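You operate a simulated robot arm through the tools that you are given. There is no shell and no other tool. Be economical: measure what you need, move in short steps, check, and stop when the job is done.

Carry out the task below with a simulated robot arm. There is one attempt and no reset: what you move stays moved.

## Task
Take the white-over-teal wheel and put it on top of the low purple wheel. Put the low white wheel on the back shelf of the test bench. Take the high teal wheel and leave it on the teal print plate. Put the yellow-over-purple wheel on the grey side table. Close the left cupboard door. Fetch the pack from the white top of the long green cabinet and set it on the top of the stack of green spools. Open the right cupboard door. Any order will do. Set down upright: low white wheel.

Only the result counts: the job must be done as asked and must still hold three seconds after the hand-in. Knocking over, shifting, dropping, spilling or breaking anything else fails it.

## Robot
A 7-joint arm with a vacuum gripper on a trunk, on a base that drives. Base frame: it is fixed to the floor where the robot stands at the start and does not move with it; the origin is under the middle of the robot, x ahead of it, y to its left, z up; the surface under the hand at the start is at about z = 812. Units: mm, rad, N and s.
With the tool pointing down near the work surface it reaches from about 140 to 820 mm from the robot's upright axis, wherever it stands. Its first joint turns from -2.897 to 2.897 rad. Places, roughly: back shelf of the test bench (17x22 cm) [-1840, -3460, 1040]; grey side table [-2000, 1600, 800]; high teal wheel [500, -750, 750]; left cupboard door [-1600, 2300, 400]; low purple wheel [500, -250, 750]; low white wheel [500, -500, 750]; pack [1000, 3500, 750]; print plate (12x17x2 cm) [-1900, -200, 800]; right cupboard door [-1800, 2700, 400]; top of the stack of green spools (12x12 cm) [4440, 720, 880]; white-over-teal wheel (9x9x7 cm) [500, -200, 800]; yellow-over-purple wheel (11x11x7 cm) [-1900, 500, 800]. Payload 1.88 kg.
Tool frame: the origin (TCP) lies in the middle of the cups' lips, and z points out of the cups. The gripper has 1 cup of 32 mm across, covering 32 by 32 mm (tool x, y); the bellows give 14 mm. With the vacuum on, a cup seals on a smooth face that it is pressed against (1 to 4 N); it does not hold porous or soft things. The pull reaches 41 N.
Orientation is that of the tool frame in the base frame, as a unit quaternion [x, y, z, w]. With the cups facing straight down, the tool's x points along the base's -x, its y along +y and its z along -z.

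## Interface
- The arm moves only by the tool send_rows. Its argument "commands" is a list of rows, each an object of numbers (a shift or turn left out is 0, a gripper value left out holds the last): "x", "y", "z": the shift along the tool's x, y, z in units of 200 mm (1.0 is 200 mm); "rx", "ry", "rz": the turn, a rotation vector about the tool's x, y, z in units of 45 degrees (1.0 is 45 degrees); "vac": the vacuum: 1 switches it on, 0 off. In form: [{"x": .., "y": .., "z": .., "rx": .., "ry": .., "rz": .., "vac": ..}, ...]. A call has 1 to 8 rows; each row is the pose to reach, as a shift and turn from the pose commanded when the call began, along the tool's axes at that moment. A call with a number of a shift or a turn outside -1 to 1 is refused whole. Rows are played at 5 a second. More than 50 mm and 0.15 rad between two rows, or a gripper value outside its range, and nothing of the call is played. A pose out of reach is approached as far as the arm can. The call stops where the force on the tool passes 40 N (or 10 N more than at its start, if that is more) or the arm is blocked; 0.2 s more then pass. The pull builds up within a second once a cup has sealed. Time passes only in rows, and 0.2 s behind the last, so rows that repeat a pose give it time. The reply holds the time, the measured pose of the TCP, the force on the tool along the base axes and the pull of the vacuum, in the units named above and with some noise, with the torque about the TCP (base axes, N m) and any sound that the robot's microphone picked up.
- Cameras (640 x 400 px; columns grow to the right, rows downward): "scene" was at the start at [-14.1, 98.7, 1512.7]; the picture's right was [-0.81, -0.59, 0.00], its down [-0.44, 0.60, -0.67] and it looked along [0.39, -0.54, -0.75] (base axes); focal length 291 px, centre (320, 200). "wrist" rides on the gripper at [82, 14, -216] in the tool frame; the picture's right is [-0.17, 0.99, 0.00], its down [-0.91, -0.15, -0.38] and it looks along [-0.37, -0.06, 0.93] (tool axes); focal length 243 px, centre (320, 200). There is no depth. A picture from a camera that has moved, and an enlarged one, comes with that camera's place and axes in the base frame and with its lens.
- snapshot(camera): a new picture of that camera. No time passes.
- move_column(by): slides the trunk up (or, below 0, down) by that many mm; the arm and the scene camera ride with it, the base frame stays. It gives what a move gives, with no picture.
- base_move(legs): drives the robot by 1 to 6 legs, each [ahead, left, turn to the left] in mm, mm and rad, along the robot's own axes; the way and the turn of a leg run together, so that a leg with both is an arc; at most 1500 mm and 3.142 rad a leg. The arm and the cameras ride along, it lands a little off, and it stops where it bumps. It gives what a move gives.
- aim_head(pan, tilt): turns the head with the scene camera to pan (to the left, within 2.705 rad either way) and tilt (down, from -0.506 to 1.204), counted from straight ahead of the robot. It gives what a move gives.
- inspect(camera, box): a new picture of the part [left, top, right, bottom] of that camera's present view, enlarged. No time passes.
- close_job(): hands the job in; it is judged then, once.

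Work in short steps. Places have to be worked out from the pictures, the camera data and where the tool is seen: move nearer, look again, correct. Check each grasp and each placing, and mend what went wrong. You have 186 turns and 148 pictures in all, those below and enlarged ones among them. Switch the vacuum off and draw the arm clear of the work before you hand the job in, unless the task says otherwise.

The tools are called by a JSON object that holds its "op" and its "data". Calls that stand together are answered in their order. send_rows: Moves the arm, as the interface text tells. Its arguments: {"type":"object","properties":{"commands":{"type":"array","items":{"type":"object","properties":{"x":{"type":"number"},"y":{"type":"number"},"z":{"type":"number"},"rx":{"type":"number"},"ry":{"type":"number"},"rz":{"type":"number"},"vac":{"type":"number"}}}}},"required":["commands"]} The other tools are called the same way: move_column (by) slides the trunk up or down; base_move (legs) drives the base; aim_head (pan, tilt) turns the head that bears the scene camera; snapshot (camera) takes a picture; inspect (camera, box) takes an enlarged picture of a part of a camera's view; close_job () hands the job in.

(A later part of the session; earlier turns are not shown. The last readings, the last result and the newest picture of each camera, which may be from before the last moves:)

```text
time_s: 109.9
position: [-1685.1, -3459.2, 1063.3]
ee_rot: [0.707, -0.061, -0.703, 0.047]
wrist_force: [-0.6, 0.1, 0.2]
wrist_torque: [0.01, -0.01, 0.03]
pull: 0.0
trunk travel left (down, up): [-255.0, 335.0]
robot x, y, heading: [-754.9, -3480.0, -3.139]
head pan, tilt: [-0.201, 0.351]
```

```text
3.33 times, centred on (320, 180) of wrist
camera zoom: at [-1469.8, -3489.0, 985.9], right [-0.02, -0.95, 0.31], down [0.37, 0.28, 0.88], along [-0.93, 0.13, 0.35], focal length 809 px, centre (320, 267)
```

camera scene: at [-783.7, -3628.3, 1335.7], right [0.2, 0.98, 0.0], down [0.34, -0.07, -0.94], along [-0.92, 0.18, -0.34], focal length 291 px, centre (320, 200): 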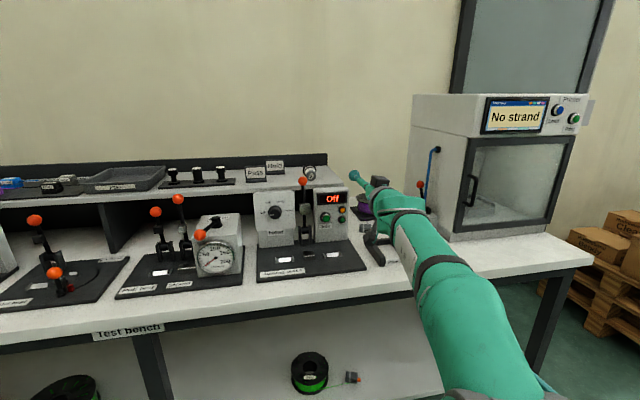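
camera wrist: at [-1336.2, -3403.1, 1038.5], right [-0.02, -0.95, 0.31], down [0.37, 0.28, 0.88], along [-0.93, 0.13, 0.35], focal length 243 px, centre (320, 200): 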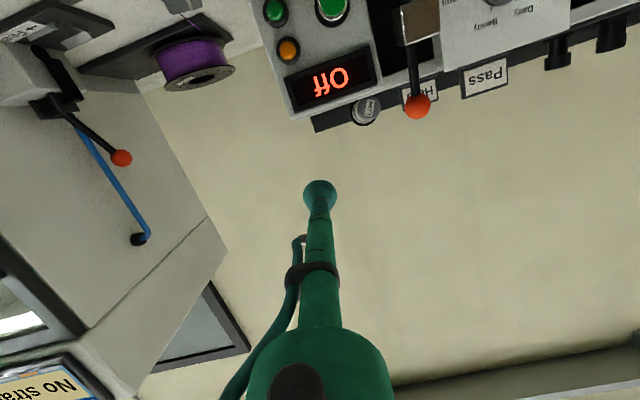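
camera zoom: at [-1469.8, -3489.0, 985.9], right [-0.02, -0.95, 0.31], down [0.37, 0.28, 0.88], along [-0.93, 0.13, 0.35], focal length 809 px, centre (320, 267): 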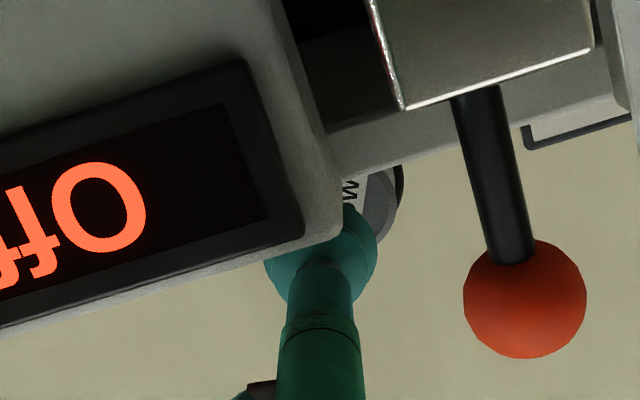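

Height matches; shift ~5 mm toward −y and advance with vacuum on in small steps.

{"op": "send_rows", "data": {"commands": [{"y": 0.025, "vac": 1}, {"y": 0.025, "z": 0.12}, {"y": 0.025, "z": 0.22}, {"y": 0.025, "z": 0.26}, {"y": 0.025, "z": 0.29}, {"y": 0.025, "z": 0.31}, {"y": 0.025, "z": 0.31}]}}

{"op": "inspect", "data": {"camera": "scene", "box": [290, 150, 350, 200]}}

```text
time_s: 110.6
position: [-1720.8, -3467.2, 1068.3]
ee_rot: [0.706, -0.06, -0.704, 0.048]
wrist_force: [29.5, -3.9, -2.5]
wrist_torque: [-0.06, -0.54, -0.08]
pull: 0.1
trunk travel left (down, up): [-255.0, 335.0]
robot x, y, heading: [-754.4, -3482.2, -3.139]
head pan, tilt: [-0.201, 0.351]
stopped in row 3: the force on the tool passed its limit at 67 N (the readings are from after the stop); the commanded pose is now the measured one
```

```text
8.00 times, centred on (320, 175) of scene
camera zoom: at [-780.3, -3628.8, 1335.7], right [0.2, 0.98, 0.0], down [0.34, -0.07, -0.94], along [-0.92, 0.18, -0.34], focal length 2325 px, centre (320, 400)
```

zoom: 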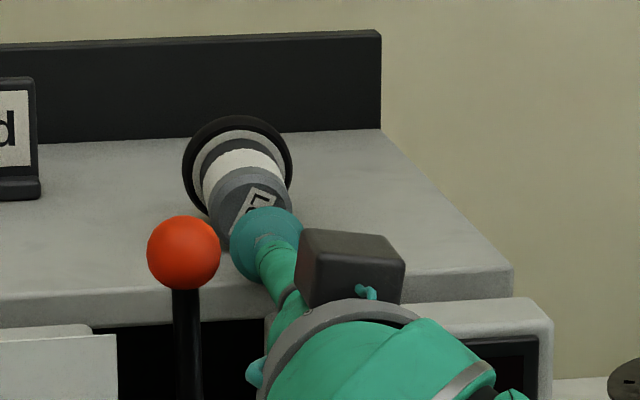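

The cup's lower edge caught the shelf's front edge. I back out, rise to z≈1071 and look at tracking.

{"op": "send_rows", "data": {"commands": [{"z": -0.1}, {"z": -0.2}, {"z": -0.2, "x": -0.03}, {"z": -0.2, "x": -0.03}]}}

```text
time_s: 111.6
position: [-1683.5, -3466.2, 1069.4]
ee_rot: [0.707, -0.061, -0.703, 0.048]
wrist_force: [0.9, -0.4, 0.2]
wrist_torque: [0.01, -0.02, 0.01]
pull: 0.0
trunk travel left (down, up): [-255.0, 335.0]
robot x, y, heading: [-752.9, -3479.6, -3.141]
head pan, tilt: [-0.201, 0.351]
```

Raise another 3 mm and advance again in small steps.

{"op": "send_rows", "data": {"commands": [{"x": -0.018}, {"x": -0.018, "z": 0.08}, {"x": -0.018, "z": 0.14}, {"x": -0.018, "z": 0.2}, {"x": -0.018, "z": 0.25}, {"x": -0.018, "z": 0.28}, {"x": -0.018, "z": 0.28}]}}

{"op": "inspect", "data": {"camera": "scene", "box": [290, 150, 350, 200]}}

```text
time_s: 113.2
position: [-1738.7, -3464.0, 1074.3]
ee_rot: [0.707, -0.06, -0.703, 0.047]
wrist_force: [1.0, 0.3, 0.2]
wrist_torque: [0.01, 0.01, 0.03]
pull: 0.1
trunk travel left (down, up): [-255.0, 335.0]
robot x, y, heading: [-751.9, -3485.5, -3.135]
head pan, tilt: [-0.201, 0.351]
```

```text
8.00 times, centred on (320, 175) of scene
camera zoom: at [-783.6, -3628.4, 1335.8], right [0.2, 0.98, 0.0], down [0.34, -0.07, -0.94], along [-0.92, 0.18, -0.34], focal length 2325 px, centre (320, 400)
```

zoom: 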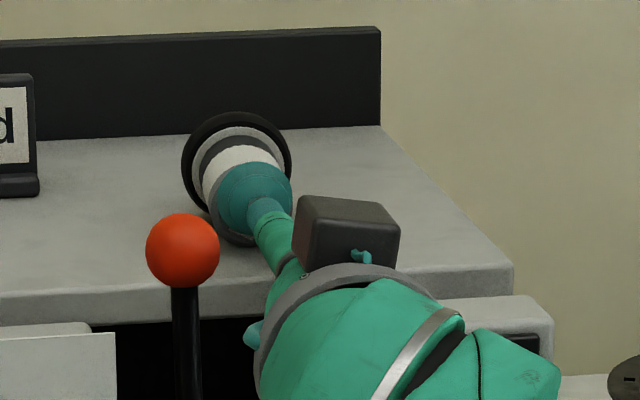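

Past the edge; lower 4 mm and go on to contact.

{"op": "send_rows", "data": {"commands": [{"x": 0.02}, {"x": 0.02, "z": 0.03}, {"x": 0.02, "z": 0.05}, {"x": 0.02, "z": 0.07}, {"x": 0.02, "z": 0.09}, {"x": 0.02, "z": 0.09}]}}

{"op": "inspect", "data": {"camera": "scene", "box": [290, 150, 350, 200]}}

```text
time_s: 114.6
position: [-1758.5, -3464.4, 1071.1]
ee_rot: [0.707, -0.061, -0.703, 0.048]
wrist_force: [0.2, 0.1, 1.5]
wrist_torque: [0.02, 0.09, 0.0]
pull: 41.1
trunk travel left (down, up): [-255.0, 335.0]
robot x, y, heading: [-751.6, -3483.1, -3.134]
head pan, tilt: [-0.201, 0.351]
```

```text
8.00 times, centred on (320, 175) of scene
camera zoom: at [-783.3, -3628.4, 1335.8], right [0.2, 0.98, 0.0], down [0.34, -0.07, -0.94], along [-0.92, 0.18, -0.34], focal length 2325 px, centre (320, 400)
```

zoom: 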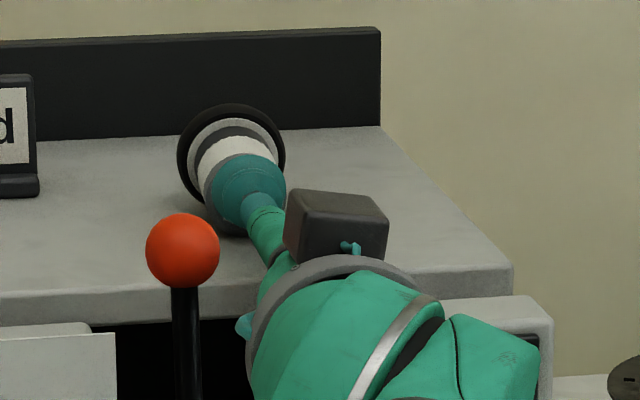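

Sealed on the cap. Lift straight up 110 mm, then draw back off the shelf.

{"op": "send_rows", "data": {"commands": [{"x": -0.1}, {"x": -0.3}, {"x": -0.5}, {"x": -0.6}, {"x": -0.6, "z": -0.2}, {"x": -0.6, "z": -0.4}, {"x": -0.6, "z": -0.6}, {"x": -0.6, "z": -0.8}]}}

{"op": "snapshot", "data": {"camera": "scene"}}

```text
time_s: 116.4
position: [-1594.1, -3447.6, 1199.8]
ee_rot: [-0.704, 0.059, 0.706, -0.048]
wrist_force: [1.9, -0.1, 0.5]
wrist_torque: [0.0, -0.23, -0.03]
pull: 40.9
trunk travel left (down, up): [-255.0, 335.0]
robot x, y, heading: [-754.1, -3480.1, -3.134]
head pan, tilt: [-0.201, 0.351]
```

```text
73 pictures are left
camera scene: at [-780.6, -3628.5, 1336.0], right [0.2, 0.98, 0.0], down [0.33, -0.07, -0.94], along [-0.92, 0.18, -0.34], focal length 291 px, centre (320, 200)
```

scene: 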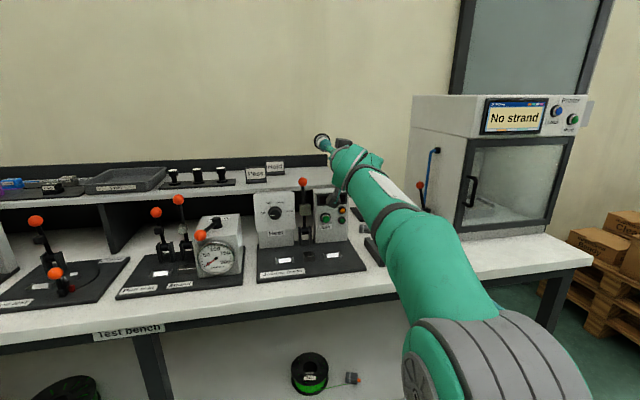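

Held. Pitch the tool down 45° while drawing back, then another 45°.

{"op": "send_rows", "data": {"commands": [{"z": -0.15, "ry": 0.16}, {"z": -0.3, "ry": 0.32}, {"z": -0.45, "ry": 0.48}, {"z": -0.6, "ry": 0.64}, {"z": -0.75, "ry": 0.8}, {"z": -0.85, "ry": 0.96}, {"z": -0.85, "ry": 1.0}]}}

{"op": "send_rows", "data": {"commands": [{"ry": 0.18}, {"ry": 0.36}, {"ry": 0.54}, {"ry": 0.72}, {"ry": 0.9}, {"ry": 1.0}, {"ry": 1.0}]}}

{"op": "snapshot", "data": {"camera": "scene"}}

```text
time_s: 118.0
position: [-1427.8, -3451.6, 1192.5]
ee_rot: [0.923, -0.037, -0.378, 0.068]
wrist_force: [0.3, 0.1, -0.2]
wrist_torque: [0.0, 0.01, 0.01]
pull: 40.9
trunk travel left (down, up): [-255.0, 335.0]
robot x, y, heading: [-750.9, -3484.7, -3.143]
head pan, tilt: [-0.201, 0.351]
```

```text
time_s: 119.6
position: [-1343.5, -3463.0, 1057.0]
ee_rot: [0.997, -0.01, 0.003, 0.077]
wrist_force: [-0.3, 0.2, -0.3]
wrist_torque: [-0.02, 0.07, -0.02]
pull: 40.7
out of reach, approached as far as the arm can: row 2, 3, 4, 5, 6, 7
trunk travel left (down, up): [-255.0, 335.0]
robot x, y, heading: [-753.4, -3480.1, -3.141]
head pan, tilt: [-0.201, 0.351]
```

```text
72 pictures are left
camera scene: at [-783.4, -3628.3, 1335.8], right [0.2, 0.98, 0.0], down [0.34, -0.07, -0.94], along [-0.92, 0.18, -0.34], focal length 291 px, centre (320, 200)
```

scene: 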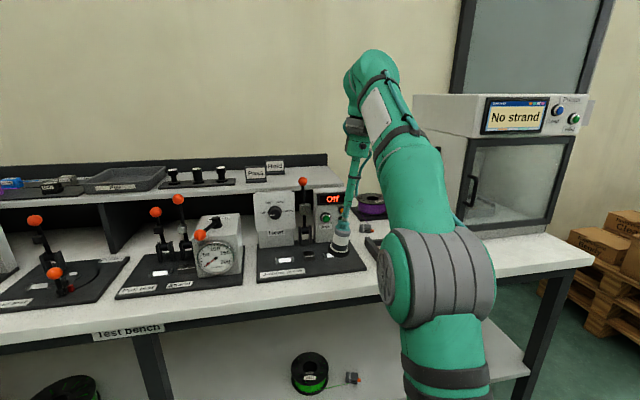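

Wheel hangs upright. Straighten the residual 9° tilt, raise the trunk, and drive back to the bench.

{"op": "send_rows", "data": {"commands": [{"rx": 0.1}, {"rx": 0.196}, {"rx": 0.196}]}}

{"op": "move_column", "data": {"by": 300}}

{"op": "base_move", "data": {"legs": [[340, 0, 0]]}}

{"op": "aim_head", "data": {"pan": 0.25, "tilt": 0.7}}

{"op": "snapshot", "data": {"camera": "scene"}}

{"op": "snapshot", "data": {"camera": "wrist"}}

```text
time_s: 120.4
position: [-1342.8, -3464.2, 1057.4]
ee_rot: [1.0, -0.008, 0.004, -0.001]
wrist_force: [0.2, -1.0, -1.5]
wrist_torque: [0.0, 0.05, 0.0]
pull: 40.9
trunk travel left (down, up): [-255.0, 335.0]
robot x, y, heading: [-753.2, -3478.6, -3.14]
head pan, tilt: [-0.201, 0.351]
```

```text
time_s: 123.4
position: [-1343.8, -3465.0, 1355.6]
ee_rot: [1.0, -0.009, 0.003, 0.0]
wrist_force: [-0.3, -0.1, -2.0]
wrist_torque: [0.0, 0.06, -0.02]
pull: 40.8
trunk travel left (down, up): [-555.0, 35.0]
robot x, y, heading: [-752.8, -3481.0, -3.135]
head pan, tilt: [-0.201, 0.351]
```

```text
time_s: 125.7
position: [-1686.8, -3462.4, 1355.9]
ee_rot: [1.0, -0.011, 0.005, 0.0]
wrist_force: [-0.9, -0.1, -0.9]
wrist_torque: [0.02, 0.04, 0.0]
pull: 40.8
trunk travel left (down, up): [-555.0, 35.0]
robot x, y, heading: [-1096.5, -3482.6, 3.142]
head pan, tilt: [-0.201, 0.351]
```

```text
time_s: 126.6
position: [-1688.0, -3463.6, 1356.5]
ee_rot: [1.0, -0.01, 0.003, 0.001]
wrist_force: [-0.7, 0.5, -0.8]
wrist_torque: [0.03, 0.07, 0.03]
pull: 40.5
trunk travel left (down, up): [-555.0, 35.0]
robot x, y, heading: [-1097.9, -3479.2, 3.141]
head pan, tilt: [0.25, 0.7]
```

```text
71 pictures are left
camera scene: at [-1119.3, -3668.2, 1604.4], right [-0.25, 0.97, 0.0], down [0.62, 0.16, -0.77], along [-0.74, -0.19, -0.64], focal length 291 px, centre (320, 200)
```

scene: 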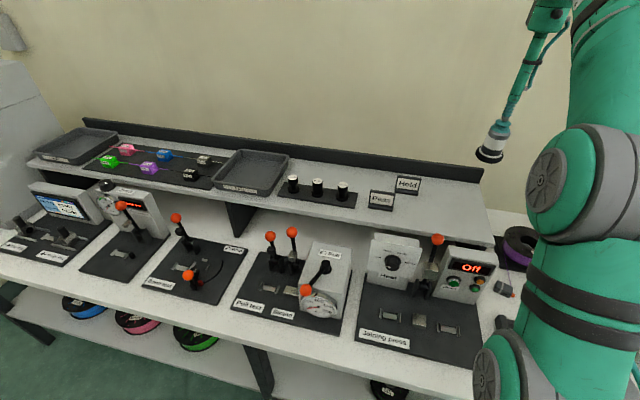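

```text
70 pictures are left
camera wrist: at [-1606.8, -3478.6, 1573.4], right [-0.19, -0.98, 0.0], down [-0.91, 0.17, 0.37], along [-0.36, 0.07, -0.93], focal length 243 px, centre (320, 200)
```

wrist: 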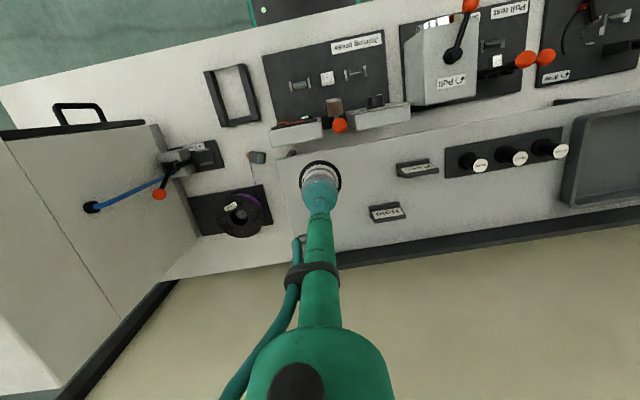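

Lower to z≈1185 in place, then extend to x≈-1795.

{"op": "send_rows", "data": {"commands": [{"z": 0.24}, {"z": 0.48}, {"z": 0.72}, {"z": 0.86}, {"z": 0.86, "x": -0.2}, {"z": 0.86, "x": -0.4}, {"z": 0.86, "x": -0.53}, {"z": 0.86, "x": -0.53}]}}

{"op": "send_rows", "data": {"commands": [{"z": 0.1}, {"z": 0.2}, {"z": 0.23}, {"z": 0.23}]}}

```text
time_s: 128.4
position: [-1793.0, -3458.2, 1185.0]
ee_rot: [1.0, -0.011, 0.003, 0.001]
wrist_force: [-0.3, -0.2, -1.6]
wrist_torque: [-0.02, 0.04, -0.01]
pull: 40.4
trunk travel left (down, up): [-555.0, 35.0]
robot x, y, heading: [-1094.3, -3484.0, 3.142]
head pan, tilt: [0.25, 0.7]
```

```text
time_s: 129.4
position: [-1791.7, -3459.2, 1139.6]
ee_rot: [1.0, -0.01, 0.005, 0.0]
wrist_force: [0.1, -0.4, -0.6]
wrist_torque: [-0.03, 0.03, 0.0]
pull: 41.1
trunk travel left (down, up): [-555.0, 35.0]
robot x, y, heading: [-1096.6, -3480.2, 3.144]
head pan, tilt: [0.25, 0.7]
```

Good tracking. Continue down in 4 mm steps to 1123.

{"op": "send_rows", "data": {"commands": [{"z": 0.02}, {"z": 0.04}, {"z": 0.06}, {"z": 0.08}, {"z": 0.08}]}}

{"op": "inspect", "data": {"camera": "scene", "box": [420, 130, 540, 220]}}

```text
time_s: 130.6
position: [-1791.0, -3459.8, 1123.3]
ee_rot: [1.0, -0.01, 0.004, 0.0]
wrist_force: [0.0, 0.2, -0.8]
wrist_torque: [0.02, 0.04, -0.02]
pull: 40.5
trunk travel left (down, up): [-555.0, 35.0]
robot x, y, heading: [-1096.0, -3480.3, 3.144]
head pan, tilt: [0.25, 0.7]
```

```text
4.44 times, centred on (480, 175) of scene
camera zoom: at [-1119.3, -3668.3, 1604.4], right [-0.25, 0.97, 0.0], down [0.62, 0.16, -0.76], along [-0.74, -0.19, -0.64], focal length 1292 px, centre (-391, 311)
```

zoom: 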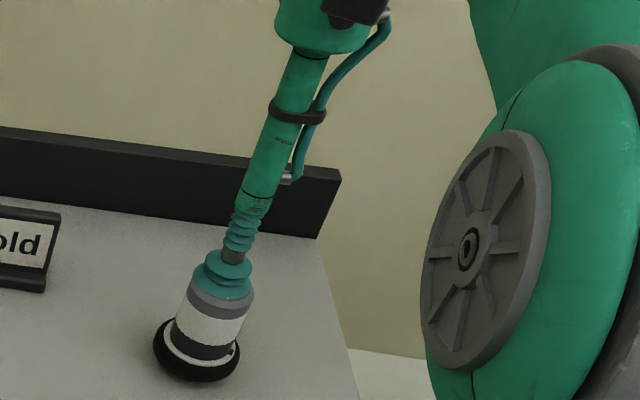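

Very near the shelf. Continue in 3 mm steps.

{"op": "send_rows", "data": {"commands": [{"z": 0.015}, {"z": 0.03}, {"z": 0.045}, {"z": 0.045}]}}

```text
time_s: 131.6
position: [-1791.8, -3461.4, 1114.8]
ee_rot: [1.0, -0.011, 0.002, 0.0]
wrist_force: [-1.5, -0.3, 7.1]
wrist_torque: [-0.01, -0.05, -0.01]
pull: 40.7
trunk travel left (down, up): [-555.0, 35.0]
robot x, y, heading: [-1103.0, -3481.1, 3.143]
head pan, tilt: [0.25, 0.7]
```

Contact with 7 N. Release, wait, and rise.

{"op": "send_rows", "data": {"commands": [{"z": -0.005, "vac": 0}, {"z": -0.005}, {"z": -0.005}, {"z": -0.005}, {"z": -0.02}, {"z": -0.05}, {"z": -0.2}, {"z": -0.4}]}}

{"op": "inspect", "data": {"camera": "scene", "box": [400, 130, 540, 230]}}

```text
time_s: 133.4
position: [-1792.7, -3458.2, 1192.8]
ee_rot: [1.0, -0.011, 0.005, 0.0]
wrist_force: [0.2, 0.6, 0.2]
wrist_torque: [0.01, 0.0, -0.01]
pull: 0.2
trunk travel left (down, up): [-555.0, 35.0]
robot x, y, heading: [-1095.6, -3481.7, 3.145]
head pan, tilt: [0.25, 0.7]
```

```text
4.00 times, centred on (470, 180) of scene
camera zoom: at [-1119.4, -3668.3, 1604.3], right [-0.25, 0.97, 0.0], down [0.62, 0.16, -0.76], along [-0.74, -0.19, -0.64], focal length 1162 px, centre (-280, 280)
```

zoom: 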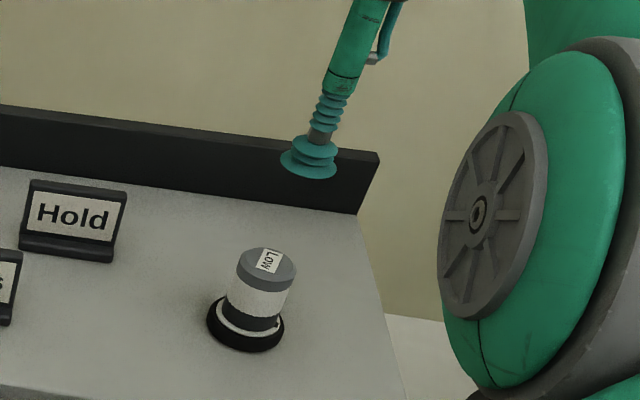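

The low white wheel stands upright on the shelf. I retract the arm and drive back to the wheel bench for the high teal wheel.

{"op": "send_rows", "data": {"commands": [{"z": -0.2}, {"z": -0.2, "x": 0.2}, {"z": -0.2, "x": 0.4}, {"z": -0.2, "x": 0.6}, {"z": -0.2, "x": 0.8}, {"z": -0.2, "x": 1.0}]}}

{"op": "send_rows", "data": {"commands": [{"x": 0.2}, {"x": 0.4}]}}

{"op": "base_move", "data": {"legs": [[-595, 0, 0], [0, 0, -1.574], [1500, 0, 0], [1380, 0, 0], [0, 0, -1.571], [450, 0, 0]]}}

{"op": "aim_head", "data": {"pan": -0.3, "tilt": 0.8}}

{"op": "snapshot", "data": {"camera": "scene"}}

{"op": "snapshot", "data": {"camera": "wrist"}}

```text
time_s: 134.8
position: [-1591.6, -3463.5, 1235.4]
ee_rot: [1.0, -0.011, 0.003, 0.0]
wrist_force: [-0.5, -0.7, 0.3]
wrist_torque: [0.01, -0.03, 0.01]
pull: 0.1
trunk travel left (down, up): [-555.0, 35.0]
robot x, y, heading: [-1094.1, -3480.3, 3.145]
head pan, tilt: [0.25, 0.7]
```

```text
time_s: 135.4
position: [-1513.6, -3462.9, 1236.7]
ee_rot: [1.0, -0.011, 0.004, 0.0]
wrist_force: [0.2, -1.2, 0.1]
wrist_torque: [0.0, -0.01, 0.01]
pull: 0.1
trunk travel left (down, up): [-555.0, 35.0]
robot x, y, heading: [-1096.9, -3480.6, 3.145]
head pan, tilt: [0.25, 0.7]
```

```text
time_s: 162.3
position: [311.7, -610.2, 1236.9]
ee_rot: [0.019, 1.0, 0.0, -0.004]
wrist_force: [-0.2, 0.1, -0.8]
wrist_torque: [-0.04, 0.01, 0.02]
pull: 0.1
trunk travel left (down, up): [-555.0, 35.0]
robot x, y, heading: [-105.6, -580.6, -0.018]
head pan, tilt: [0.25, 0.7]
```

```text
time_s: 163.3
position: [311.0, -610.4, 1236.2]
ee_rot: [0.019, 1.0, 0.0, -0.004]
wrist_force: [-0.4, 0.0, -0.5]
wrist_torque: [0.03, -0.01, 0.02]
pull: 0.1
trunk travel left (down, up): [-555.0, 35.0]
robot x, y, heading: [-109.2, -583.8, -0.021]
head pan, tilt: [-0.3, 0.799]
```

```text
67 pictures are left
camera scene: at [-86.9, -445.3, 1596.2], right [-0.31, -0.95, 0.0], down [-0.68, 0.22, -0.7], along [0.66, -0.22, -0.72], focal length 291 px, centre (320, 200)
```

scene: 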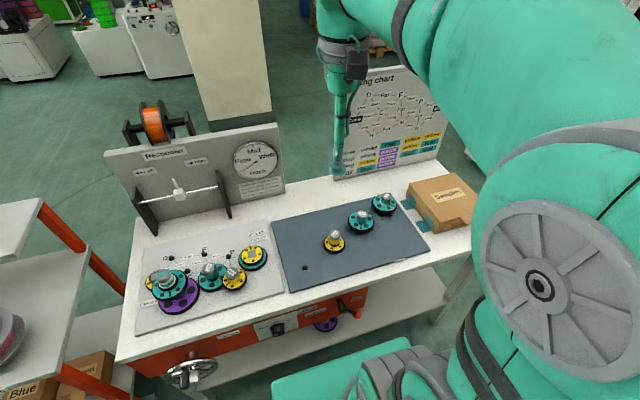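

```text
66 pictures are left
camera wrist: at [232.1, -593.0, 1452.9], right [0.2, 0.98, 0.0], down [0.91, -0.19, 0.37], along [0.36, -0.08, -0.93], focal length 243 px, centre (320, 200)
```

wrist: 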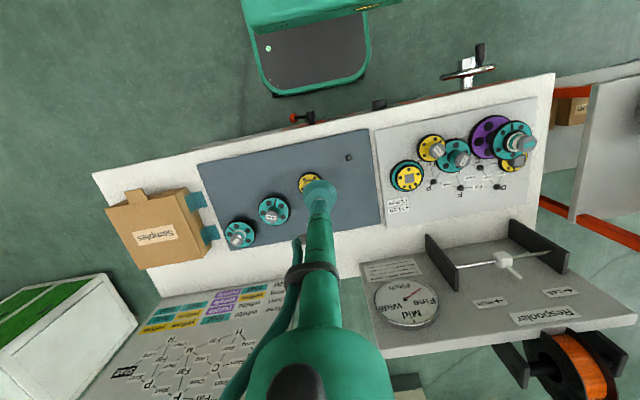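

High teal cap ≈(468,-773,880). Move above/just short of it, descending to ~1050, and look.

{"op": "send_rows", "data": {"commands": [{"x": -0.15, "y": -0.15}, {"x": -0.3, "y": -0.3}, {"x": -0.45, "y": -0.45}, {"x": -0.6, "y": -0.6}, {"x": -0.7, "y": -0.78, "z": 0.1}, {"x": -0.7, "y": -0.78, "z": 0.3}, {"x": -0.7, "y": -0.78, "z": 0.5}, {"x": -0.7, "y": -0.78, "z": 0.7}]}}

{"op": "send_rows", "data": {"commands": [{"z": 0.2}, {"z": 0.4}, {"z": 0.4}]}}

{"op": "inspect", "data": {"camera": "wrist", "box": [260, 110, 380, 220]}}

```text
time_s: 165.1
position: [442.5, -772.5, 1095.5]
ee_rot: [0.021, 1.0, -0.001, -0.004]
wrist_force: [0.4, 0.1, 0.4]
wrist_torque: [0.01, -0.01, 0.01]
pull: 0.1
trunk travel left (down, up): [-555.0, 35.0]
robot x, y, heading: [-104.7, -586.5, -0.019]
head pan, tilt: [-0.3, 0.799]
```

```text
time_s: 165.9
position: [444.8, -773.4, 1011.2]
ee_rot: [0.02, 1.0, -0.001, -0.004]
wrist_force: [0.4, -0.5, -0.3]
wrist_torque: [0.02, 0.02, -0.01]
pull: 0.0
trunk travel left (down, up): [-555.0, 35.0]
robot x, y, heading: [-108.3, -581.0, -0.017]
head pan, tilt: [-0.3, 0.799]
```

```text
3.64 times, centred on (320, 165) of wrist
camera zoom: at [366.1, -755.7, 1228.2], right [0.2, 0.98, 0.0], down [0.91, -0.19, 0.37], along [0.36, -0.08, -0.93], focal length 882 px, centre (320, 327)
```

zoom: 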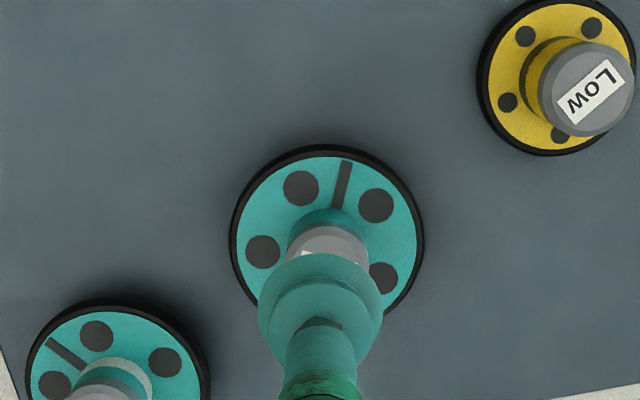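

Centre ≈(476,-777). Align, descend with vacuum on.

{"op": "send_rows", "data": {"commands": [{"x": -0.157, "y": -0.014}, {"x": -0.157, "y": -0.014, "z": 0.2}, {"x": -0.157, "y": -0.014, "z": 0.4}, {"x": -0.157, "y": -0.014, "z": 0.58, "vac": 1}, {"x": -0.157, "y": -0.014, "z": 0.62}, {"x": -0.157, "y": -0.014, "z": 0.64}, {"x": -0.157, "y": -0.014, "z": 0.655}, {"x": -0.157, "y": -0.014, "z": 0.655}]}}

```text
time_s: 167.7
position: [473.6, -774.8, 884.8]
ee_rot: [0.019, 1.0, -0.001, -0.004]
wrist_force: [0.3, -0.7, 0.9]
wrist_torque: [-0.01, -0.05, 0.01]
pull: 0.0
trunk travel left (down, up): [-555.0, 35.0]
robot x, y, heading: [-107.2, -584.7, -0.017]
head pan, tilt: [-0.3, 0.799]
```

No seal yet; a few more mm.

{"op": "send_rows", "data": {"commands": [{"z": 0.015}, {"z": 0.03}, {"z": 0.04}, {"z": 0.04}, {"z": 0.04}]}}

```text
time_s: 168.9
position: [473.5, -775.2, 874.7]
ee_rot: [0.02, 1.0, 0.0, -0.005]
wrist_force: [1.2, 0.8, -0.5]
wrist_torque: [0.01, -0.03, -0.02]
pull: 40.5
trunk travel left (down, up): [-555.0, 35.0]
robot x, y, heading: [-107.0, -581.1, -0.02]
head pan, tilt: [-0.3, 0.799]
```

Sealed. Lift straight up 180 mm and draw the arm in.

{"op": "send_rows", "data": {"commands": [{"z": -0.1}, {"z": -0.3}, {"z": -0.5}, {"z": -0.7}, {"z": -0.9}, {"z": -0.9, "x": 0.17, "y": 0.17}, {"z": -0.9, "x": 0.34, "y": 0.34}, {"z": -0.9, "x": 0.5, "y": 0.5}]}}

{"op": "send_rows", "data": {"commands": [{"x": 0.1, "y": 0.2}, {"x": 0.2, "y": 0.4}]}}

{"op": "base_move", "data": {"legs": [[-450, 0, 0], [0, 0, 3.141], [250, -385, 0.018]]}}

{"op": "aim_head", "data": {"pan": 0.3, "tilt": 0.6}}

{"op": "snapshot", "data": {"camera": "scene"}}

```text
time_s: 170.7
position: [376.7, -672.0, 1057.3]
ee_rot: [0.019, 1.0, -0.001, -0.004]
wrist_force: [-0.6, -0.2, -0.5]
wrist_torque: [0.01, -0.01, 0.01]
pull: 40.8
trunk travel left (down, up): [-555.0, 35.0]
robot x, y, heading: [-104.3, -581.9, -0.021]
head pan, tilt: [-0.3, 0.799]
```

```text
time_s: 171.3
position: [341.9, -592.5, 1059.2]
ee_rot: [0.02, 1.0, -0.001, -0.004]
wrist_force: [-0.2, 0.5, -1.9]
wrist_torque: [-0.01, -0.03, 0.01]
pull: 41.4
trunk travel left (down, up): [-555.0, 35.0]
robot x, y, heading: [-109.1, -581.1, -0.021]
head pan, tilt: [-0.3, 0.799]
```

```text
time_s: 183.6
position: [-1227.1, -152.6, 1058.1]
ee_rot: [0.999, -0.036, 0.005, 0.0]
wrist_force: [0.1, 0.1, -0.7]
wrist_torque: [-0.02, 0.01, -0.02]
pull: 0.0
trunk travel left (down, up): [-555.0, 35.0]
robot x, y, heading: [-776.9, -176.2, 3.083]
head pan, tilt: [-0.3, 0.799]
```

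```text
time_s: 184.6
position: [-1226.2, -152.8, 1058.8]
ee_rot: [0.999, -0.036, 0.004, -0.001]
wrist_force: [0.5, -0.5, 0.2]
wrist_torque: [-0.01, 0.01, 0.0]
pull: 0.1
trunk travel left (down, up): [-555.0, 35.0]
robot x, y, heading: [-778.7, -176.0, 3.092]
head pan, tilt: [0.3, 0.6]
```

```text
64 pictures are left
camera scene: at [-813.3, -365.7, 1613.0], right [-0.24, 0.97, 0.0], down [0.55, 0.14, -0.82], along [-0.8, -0.2, -0.57], focal length 291 px, centre (320, 200)
```

scene: 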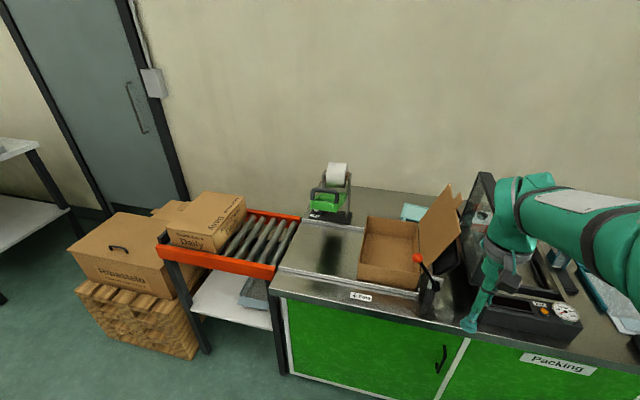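

The pull is gone: the teal wheel was lost during the drive. I look for it on the floor and back at the bench.

{"op": "snapshot", "data": {"camera": "wrist"}}

{"op": "aim_head", "data": {"pan": 1.6, "tilt": 0.8}}

{"op": "snapshot", "data": {"camera": "scene"}}

{"op": "aim_head", "data": {"pan": 2.7, "tilt": 0.7}}

{"op": "snapshot", "data": {"camera": "scene"}}

```text
63 pictures are left
camera wrist: at [-1147.1, -171.4, 1274.9], right [-0.24, -0.97, 0.0], down [-0.9, 0.22, 0.37], along [-0.36, 0.09, -0.93], focal length 243 px, centre (320, 200)
```

wrist: 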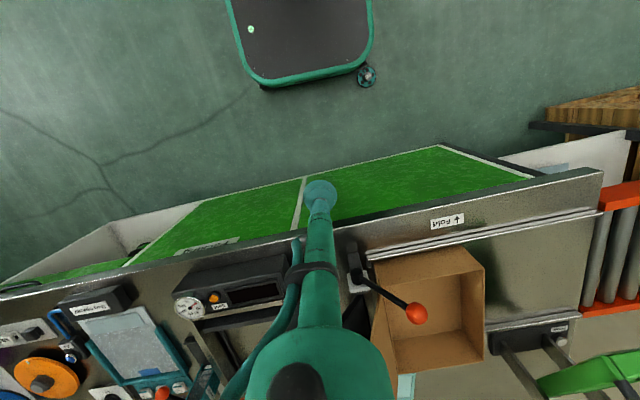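

```text
time_s: 186.0
position: [-1227.0, -151.9, 1058.5]
ee_rot: [0.999, -0.036, 0.004, 0.0]
wrist_force: [-0.5, -0.4, 0.3]
wrist_torque: [0.02, -0.01, -0.03]
pull: 0.0
trunk travel left (down, up): [-555.0, 35.0]
robot x, y, heading: [-779.0, -174.7, 3.091]
head pan, tilt: [1.6, 0.799]
```

```text
62 pictures are left
camera scene: at [-729.4, -424.7, 1596.1], right [-1.0, 0.02, 0.0], down [0.02, 0.72, -0.7], along [-0.02, -0.7, -0.72], focal length 291 px, centre (320, 200)
```

scene: 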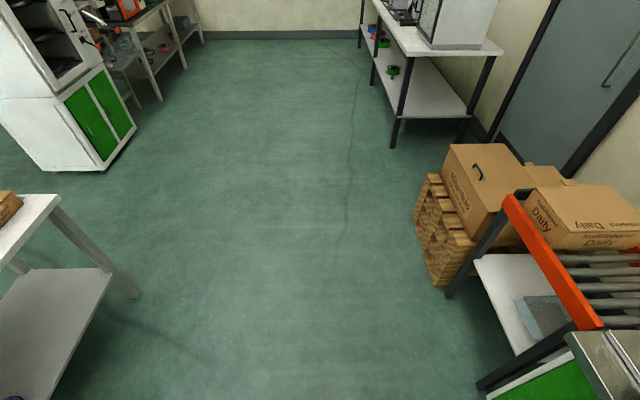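

```text
time_s: 187.4
position: [-1226.6, -151.8, 1058.7]
ee_rot: [0.999, -0.036, 0.005, -0.001]
wrist_force: [-0.3, -0.4, 0.7]
wrist_torque: [0.0, 0.01, 0.0]
pull: 0.0
trunk travel left (down, up): [-555.0, 35.0]
robot x, y, heading: [-779.7, -172.5, 3.09]
head pan, tilt: [2.7, 0.7]
```

```text
61 pictures are left
camera scene: at [-652.8, -384.3, 1604.4], right [-0.47, -0.88, 0.0], down [-0.57, 0.31, -0.76], along [0.67, -0.36, -0.64], focal length 291 px, centre (320, 200)
```

scene: 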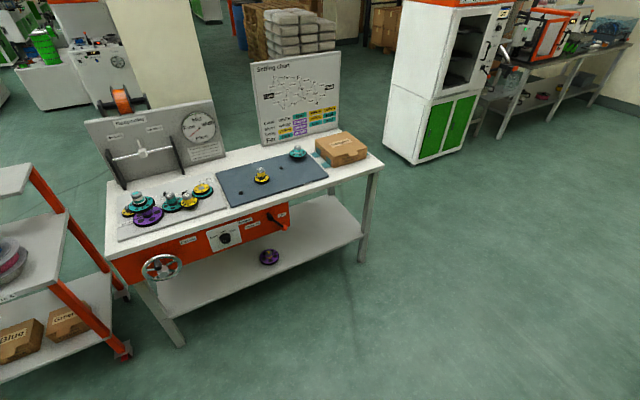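

The teal wheel lies on the floor just ahead-left of the base. Enlarge.

{"op": "inspect", "data": {"camera": "wrist", "box": [330, 40, 410, 110]}}

{"op": "aim_head", "data": {"pan": 0.7, "tilt": 1.2}}

{"op": "snapshot", "data": {"camera": "scene"}}

```text
5.71 times, centred on (370, 75) of wrist
camera zoom: at [-1147.1, -171.4, 1274.9], right [-0.24, -0.97, 0.0], down [-0.9, 0.22, 0.37], along [-0.36, 0.09, -0.93], focal length 1386 px, centre (34, 914)
```

zoom: 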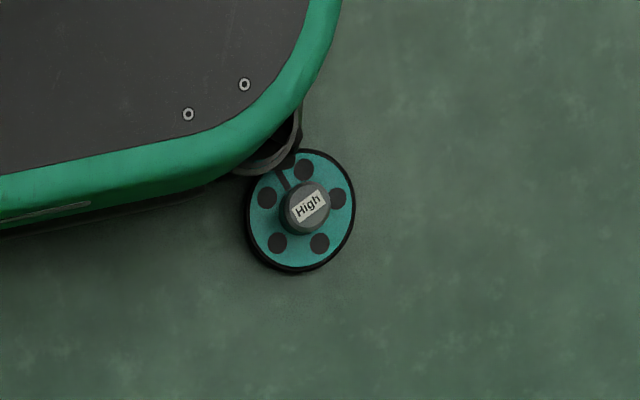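

```text
time_s: 189.3
position: [-1227.1, -150.6, 1058.0]
ee_rot: [0.999, -0.036, 0.004, -0.001]
wrist_force: [-0.8, -0.1, -0.1]
wrist_torque: [-0.03, 0.01, 0.01]
pull: 0.2
trunk travel left (down, up): [-555.0, 35.0]
robot x, y, heading: [-777.9, -176.6, 3.089]
head pan, tilt: [0.7, 1.201]
```

```text
59 pictures are left
camera scene: at [-772.2, -377.8, 1568.4], right [-0.6, 0.8, 0.0], down [0.74, 0.56, -0.36], along [-0.29, -0.22, -0.93], focal length 291 px, centre (320, 200)
```

scene: 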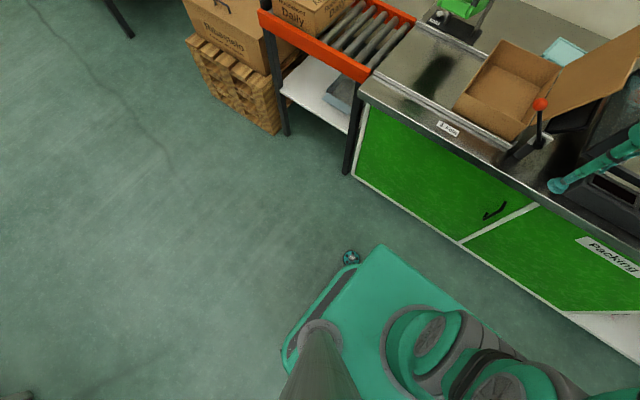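

It stands upright beside the front-left caster. I back the base off 230 mm straight, then lower the trunk.

{"op": "base_move", "data": {"legs": [[-230, 0, 0]]}}

{"op": "move_column", "data": {"by": -500}}

{"op": "send_rows", "data": {"commands": [{"y": 0.2, "z": 0.1}, {"y": 0.4, "z": 0.2}, {"y": 0.6, "z": 0.3}, {"y": 0.8, "z": 0.4}, {"y": 1.0, "z": 0.5}]}}

{"op": "snapshot", "data": {"camera": "wrist"}}

```text
time_s: 191.0
position: [-994.7, -163.0, 1059.0]
ee_rot: [0.999, -0.038, 0.004, 0.0]
wrist_force: [-0.8, 1.2, -0.6]
wrist_torque: [0.02, 0.01, -0.03]
pull: 0.0
trunk travel left (down, up): [-555.0, 35.0]
robot x, y, heading: [-544.4, -188.9, 3.084]
head pan, tilt: [0.7, 1.201]
```

```text
refused: -500 is not a number from -400 to 400
```

```text
time_s: 192.2
position: [-1011.8, -359.4, 957.8]
ee_rot: [0.999, -0.038, 0.003, -0.001]
wrist_force: [0.0, 0.3, 0.4]
wrist_torque: [-0.01, 0.0, 0.0]
pull: 0.0
trunk travel left (down, up): [-555.0, 35.0]
robot x, y, heading: [-548.4, -188.5, 3.086]
head pan, tilt: [0.7, 1.201]
```

```text
58 pictures are left
camera wrist: at [-932.8, -380.3, 1174.4], right [-0.24, -0.97, 0.0], down [-0.9, 0.22, 0.37], along [-0.36, 0.09, -0.93], focal length 243 px, centre (320, 200)
```

wrist: 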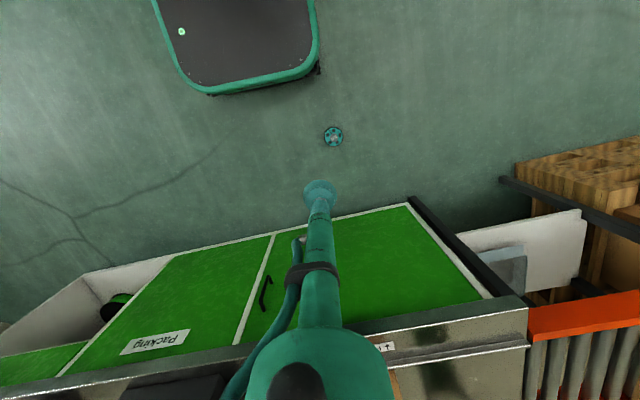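

Wheel upright at ≈(-1085,-401). Lower the trunk 400 + 150.

{"op": "move_column", "data": {"by": -400}}

{"op": "move_column", "data": {"by": -150}}

{"op": "send_rows", "data": {"commands": [{"z": 0.2, "x": -0.1, "y": 0.05}, {"z": 0.4, "x": -0.15, "y": 0.1}, {"z": 0.6, "x": -0.2, "y": 0.15}, {"z": 0.75, "x": -0.2, "y": 0.15}, {"z": 0.75, "x": -0.2, "y": 0.15}]}}

{"op": "snapshot", "data": {"camera": "wrist"}}

```text
time_s: 196.1
position: [-1013.1, -360.5, 557.3]
ee_rot: [0.999, -0.039, 0.003, 0.0]
wrist_force: [0.1, -0.1, 1.1]
wrist_torque: [-0.01, 0.01, -0.03]
pull: 0.0
trunk travel left (down, up): [-155.0, 435.0]
robot x, y, heading: [-547.3, -188.0, 3.086]
head pan, tilt: [0.7, 1.201]
```

```text
time_s: 197.8
position: [-1012.0, -359.8, 408.1]
ee_rot: [0.999, -0.039, 0.004, -0.001]
wrist_force: [0.2, -0.1, 0.2]
wrist_torque: [-0.01, 0.01, 0.04]
pull: 0.1
trunk travel left (down, up): [-5.0, 585.0]
robot x, y, heading: [-545.5, -189.6, 3.086]
head pan, tilt: [0.7, 1.201]
```

```text
time_s: 199.0
position: [-1054.7, -386.2, 257.3]
ee_rot: [0.999, -0.039, 0.003, 0.0]
wrist_force: [0.1, -0.2, -1.1]
wrist_torque: [0.0, 0.02, -0.01]
pull: 0.1
trunk travel left (down, up): [-5.0, 585.0]
robot x, y, heading: [-548.1, -186.6, 3.087]
head pan, tilt: [0.7, 1.201]
```

```text
57 pictures are left
camera wrist: at [-974.5, -405.8, 473.5], right [-0.24, -0.97, 0.0], down [-0.9, 0.22, 0.37], along [-0.36, 0.09, -0.93], focal length 243 px, centre (320, 200)
```

wrist: 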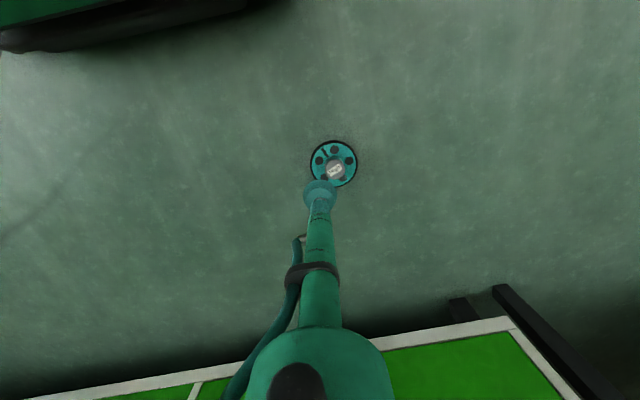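

Cap at (-1085,-403). Align and descend to ~72 with vacuum on.

{"op": "send_rows", "data": {"commands": [{"x": -0.145, "y": 0.096, "z": 0.15}, {"x": -0.145, "y": 0.096, "z": 0.38}, {"x": -0.145, "y": 0.096, "z": 0.6}, {"x": -0.145, "y": 0.096, "z": 0.8}, {"x": -0.145, "y": 0.096, "z": 0.89, "vac": 1}, {"x": -0.145, "y": 0.096, "z": 0.91}, {"x": -0.145, "y": 0.096, "z": 0.93}, {"x": -0.145, "y": 0.096, "z": 0.93}]}}

{"op": "inspect", "data": {"camera": "wrist", "box": [270, 130, 370, 220]}}

```text
time_s: 200.8
position: [-1082.2, -402.4, 71.2]
ee_rot: [0.999, -0.039, 0.004, 0.0]
wrist_force: [-0.2, 0.6, -0.4]
wrist_torque: [-0.02, 0.01, 0.02]
pull: 0.0
trunk travel left (down, up): [-5.0, 585.0]
robot x, y, heading: [-546.9, -186.1, 3.087]
head pan, tilt: [0.7, 1.201]
```

```text
4.44 times, centred on (320, 175) of wrist
camera zoom: at [-1003.1, -423.0, 288.7], right [-0.24, -0.97, 0.0], down [-0.9, 0.22, 0.37], along [-0.36, 0.09, -0.93], focal length 1078 px, centre (320, 311)
```

zoom: 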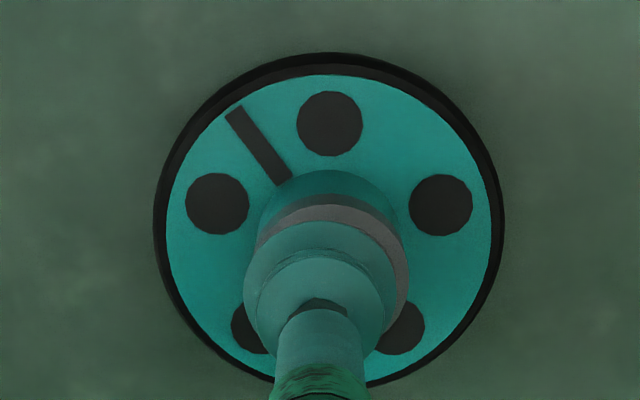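

Offset ≈2 mm; correct and press on.

{"op": "send_rows", "data": {"commands": [{"x": 0.008, "y": 0.012}, {"x": 0.008, "y": 0.012, "z": 0.02}, {"x": 0.008, "y": 0.012, "z": 0.035}, {"x": 0.008, "y": 0.012, "z": 0.05}, {"x": 0.008, "y": 0.012, "z": 0.05}, {"x": 0.008, "y": 0.012, "z": 0.05}]}}

```text
time_s: 202.2
position: [-1080.7, -406.9, 61.6]
ee_rot: [0.999, -0.038, 0.003, 0.0]
wrist_force: [5.1, 2.0, 14.5]
wrist_torque: [0.17, 0.06, -0.06]
pull: 40.7
trunk travel left (down, up): [-5.0, 585.0]
robot x, y, heading: [-548.6, -187.7, 3.087]
head pan, tilt: [0.7, 1.201]
```

Sealed. Lift with the arm, then raise the trunk and check it is held.

{"op": "send_rows", "data": {"commands": [{"z": -0.05}, {"z": -0.2}, {"z": -0.4}, {"z": -0.6}, {"z": -0.8}, {"z": -1.0}]}}

{"op": "move_column", "data": {"by": 400}}

{"op": "move_column", "data": {"by": 150}}

{"op": "send_rows", "data": {"commands": [{"z": -0.2, "x": 0.05, "y": -0.1}, {"z": -0.4, "x": 0.1, "y": -0.2}, {"z": -0.6, "x": 0.15, "y": -0.35}, {"z": -0.8, "x": 0.2, "y": -0.5}, {"z": -0.95, "x": 0.2, "y": -0.6}, {"z": -0.95, "x": 0.2, "y": -0.8}, {"z": -0.95, "x": 0.2, "y": -0.9}]}}

{"op": "aim_head", "data": {"pan": 0.1, "tilt": 0.8}}

{"op": "snapshot", "data": {"camera": "scene"}}

```text
time_s: 203.6
position: [-1084.6, -404.9, 260.2]
ee_rot: [0.999, -0.038, 0.004, -0.001]
wrist_force: [-0.4, 0.4, -1.0]
wrist_torque: [0.01, 0.06, 0.02]
pull: 40.6
trunk travel left (down, up): [-5.0, 585.0]
robot x, y, heading: [-547.4, -190.9, 3.084]
head pan, tilt: [0.7, 1.201]
```

```text
time_s: 207.4
position: [-1084.4, -404.1, 662.6]
ee_rot: [0.999, -0.037, 0.003, 0.0]
wrist_force: [0.2, -0.3, -1.2]
wrist_torque: [0.03, 0.06, -0.01]
pull: 40.9
trunk travel left (down, up): [-405.0, 185.0]
robot x, y, heading: [-548.6, -187.2, 3.084]
head pan, tilt: [0.7, 1.201]
```

```text
time_s: 209.2
position: [-1084.6, -404.1, 811.1]
ee_rot: [0.999, -0.039, 0.005, -0.001]
wrist_force: [0.4, 0.0, -1.3]
wrist_torque: [0.04, 0.04, 0.01]
pull: 41.0
trunk travel left (down, up): [-555.0, 35.0]
robot x, y, heading: [-539.5, -189.9, 3.087]
head pan, tilt: [0.7, 1.201]
```

```text
refused: row 3 steps farther than a row can; nothing moved
```

```text
time_s: 210.2
position: [-1085.3, -404.9, 812.2]
ee_rot: [0.999, -0.038, 0.003, -0.001]
wrist_force: [0.3, 0.0, -1.0]
wrist_torque: [0.0, 0.03, 0.01]
pull: 40.6
trunk travel left (down, up): [-555.0, 35.0]
robot x, y, heading: [-547.7, -194.5, 3.088]
head pan, tilt: [0.099, 0.799]
```

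```text
55 pictures are left
camera scene: at [-576.6, -360.4, 1596.1], right [-0.04, 1.0, 0.0], down [0.72, 0.03, -0.7], along [-0.7, -0.03, -0.72], focal length 291 px, centre (320, 200)
```

scene: 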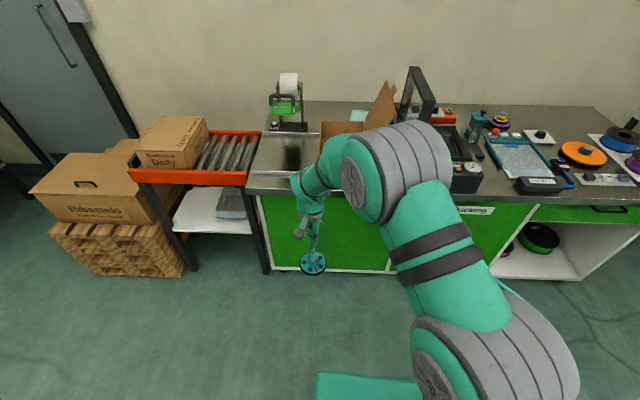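

Held. The teal sheet behind the open cardboard box matches the plate's position. Raise the arm and centre it.

{"op": "send_rows", "data": {"commands": [{"z": -0.22}, {"z": -0.44}, {"z": -0.6, "y": -0.15}, {"z": -0.75, "y": -0.3}, {"z": -0.88, "y": -0.45}, {"z": -1.0, "y": -0.6}, {"z": -1.0, "y": -0.8}, {"z": -1.0, "y": -0.9}]}}

{"op": "send_rows", "data": {"commands": [{"z": -0.22, "x": 0.08}, {"z": -0.44, "x": 0.16}, {"z": -0.66, "x": 0.24}, {"z": -0.88, "x": 0.3}, {"z": -1.0, "x": 0.3}]}}

{"op": "base_move", "data": {"legs": [[180, 15, 0.018], [180, 15, 0.018], [120, 5, 0.018]]}}

{"op": "snapshot", "data": {"camera": "wrist"}}

{"op": "aim_head", "data": {"pan": -0.1, "tilt": 0.7}}

{"op": "snapshot", "data": {"camera": "scene"}}

```text
time_s: 212.0
position: [-1071.6, -225.2, 1012.4]
ee_rot: [0.999, -0.039, 0.004, -0.001]
wrist_force: [0.2, -0.1, -1.7]
wrist_torque: [0.0, 0.05, -0.01]
pull: 40.8
trunk travel left (down, up): [-555.0, 35.0]
robot x, y, heading: [-549.3, -190.6, 3.086]
head pan, tilt: [0.099, 0.799]
```

```text
time_s: 213.2
position: [-1015.1, -228.4, 1216.1]
ee_rot: [0.999, -0.039, 0.005, 0.001]
wrist_force: [0.2, 0.1, -0.9]
wrist_torque: [-0.02, 0.06, 0.01]
pull: 40.5
trunk travel left (down, up): [-555.0, 35.0]
robot x, y, heading: [-544.7, -186.4, 3.079]
head pan, tilt: [0.099, 0.799]
```

```text
time_s: 216.6
position: [-1486.8, -273.4, 1213.9]
ee_rot: [1.0, -0.012, 0.004, 0.0]
wrist_force: [0.2, 0.4, -1.4]
wrist_torque: [-0.01, -0.01, 0.01]
pull: 41.2
trunk travel left (down, up): [-555.0, 35.0]
robot x, y, heading: [-1019.7, -207.2, 3.139]
head pan, tilt: [0.099, 0.799]
```

```text
54 pictures are left
camera wrist: at [-1407.3, -289.2, 1431.1], right [-0.19, -0.98, 0.0], down [-0.91, 0.18, 0.37], along [-0.36, 0.07, -0.93], focal length 243 px, centre (320, 200)
```

wrist: 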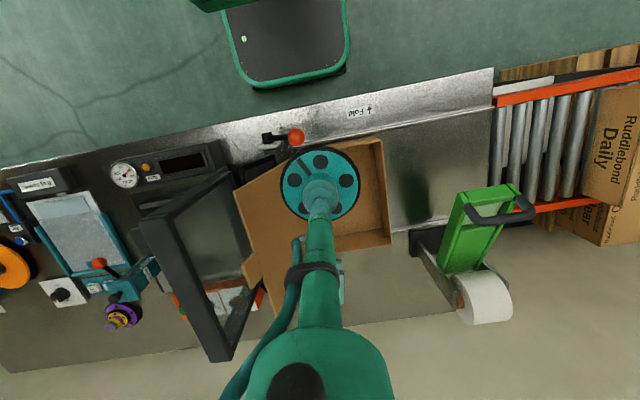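

```text
time_s: 217.3
position: [-1486.7, -273.2, 1214.5]
ee_rot: [1.0, -0.012, 0.004, 0.0]
wrist_force: [-0.1, 0.3, -0.9]
wrist_torque: [0.0, 0.02, -0.01]
pull: 40.6
trunk travel left (down, up): [-555.0, 35.0]
robot x, y, heading: [-1025.1, -207.8, 3.138]
head pan, tilt: [-0.099, 0.7]
```

```text
53 pictures are left
camera scene: at [-1046.5, -365.1, 1604.4], right [0.1, 0.99, 0.0], down [0.64, -0.07, -0.76], along [-0.76, 0.08, -0.64], focal length 291 px, centre (320, 200)
```

scene: 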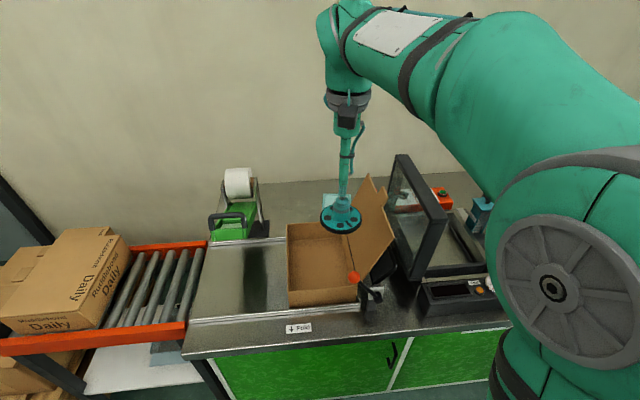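

The plate is hidden behind the hand. I shift the arm 160 mm to −y and advance the base 55 mm to see it.

{"op": "send_rows", "data": {"commands": [{"y": 0.2}, {"y": 0.4}, {"y": 0.6}, {"y": 0.8}, {"y": 0.8}]}}

{"op": "base_move", "data": {"legs": [[55, 0, 0]]}}

{"op": "snapshot", "data": {"camera": "wrist"}}

{"op": "inspect", "data": {"camera": "scene", "box": [240, 150, 440, 290]}}

```text
time_s: 218.6
position: [-1490.3, -434.6, 1215.7]
ee_rot: [1.0, -0.013, 0.004, -0.001]
wrist_force: [0.5, 0.4, -1.0]
wrist_torque: [0.01, 0.03, -0.01]
pull: 40.6
trunk travel left (down, up): [-555.0, 35.0]
robot x, y, heading: [-1021.6, -205.9, 3.145]
head pan, tilt: [-0.099, 0.7]
```

```text
time_s: 219.5
position: [-1543.9, -433.8, 1215.6]
ee_rot: [1.0, -0.012, 0.005, -0.001]
wrist_force: [0.3, 0.5, 0.0]
wrist_torque: [0.02, 0.03, -0.01]
pull: 40.6
trunk travel left (down, up): [-555.0, 35.0]
robot x, y, heading: [-1072.6, -203.7, 3.137]
head pan, tilt: [-0.099, 0.7]
```

```text
52 pictures are left
camera wrist: at [-1464.2, -449.9, 1433.1], right [-0.19, -0.98, 0.0], down [-0.91, 0.17, 0.37], along [-0.36, 0.07, -0.93], focal length 243 px, centre (320, 200)
```

wrist: 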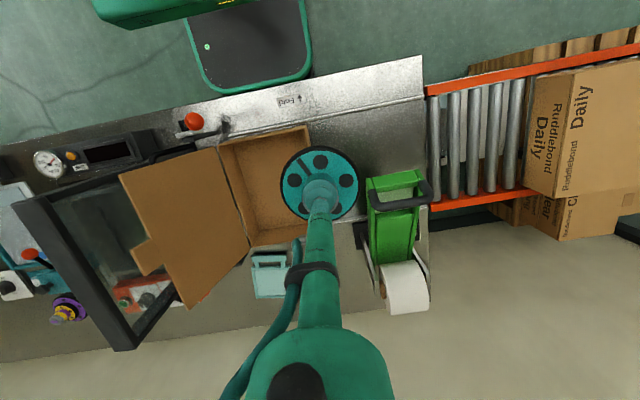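

```text
2.86 times, centred on (340, 220) of scene
camera zoom: at [-1100.9, -365.0, 1604.4], right [0.1, 0.99, 0.0], down [0.64, -0.07, -0.76], along [-0.76, 0.08, -0.64], focal length 830 px, centre (263, 143)
```

zoom: 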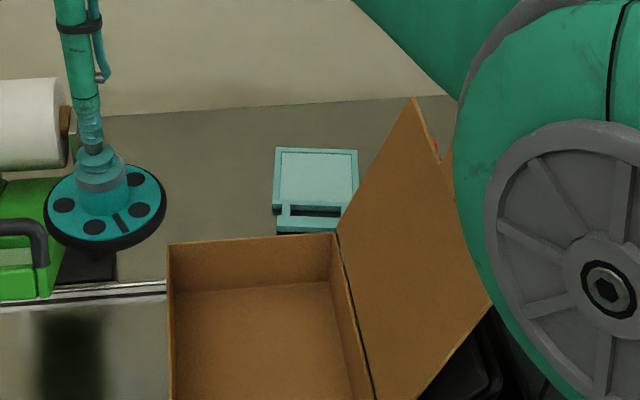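

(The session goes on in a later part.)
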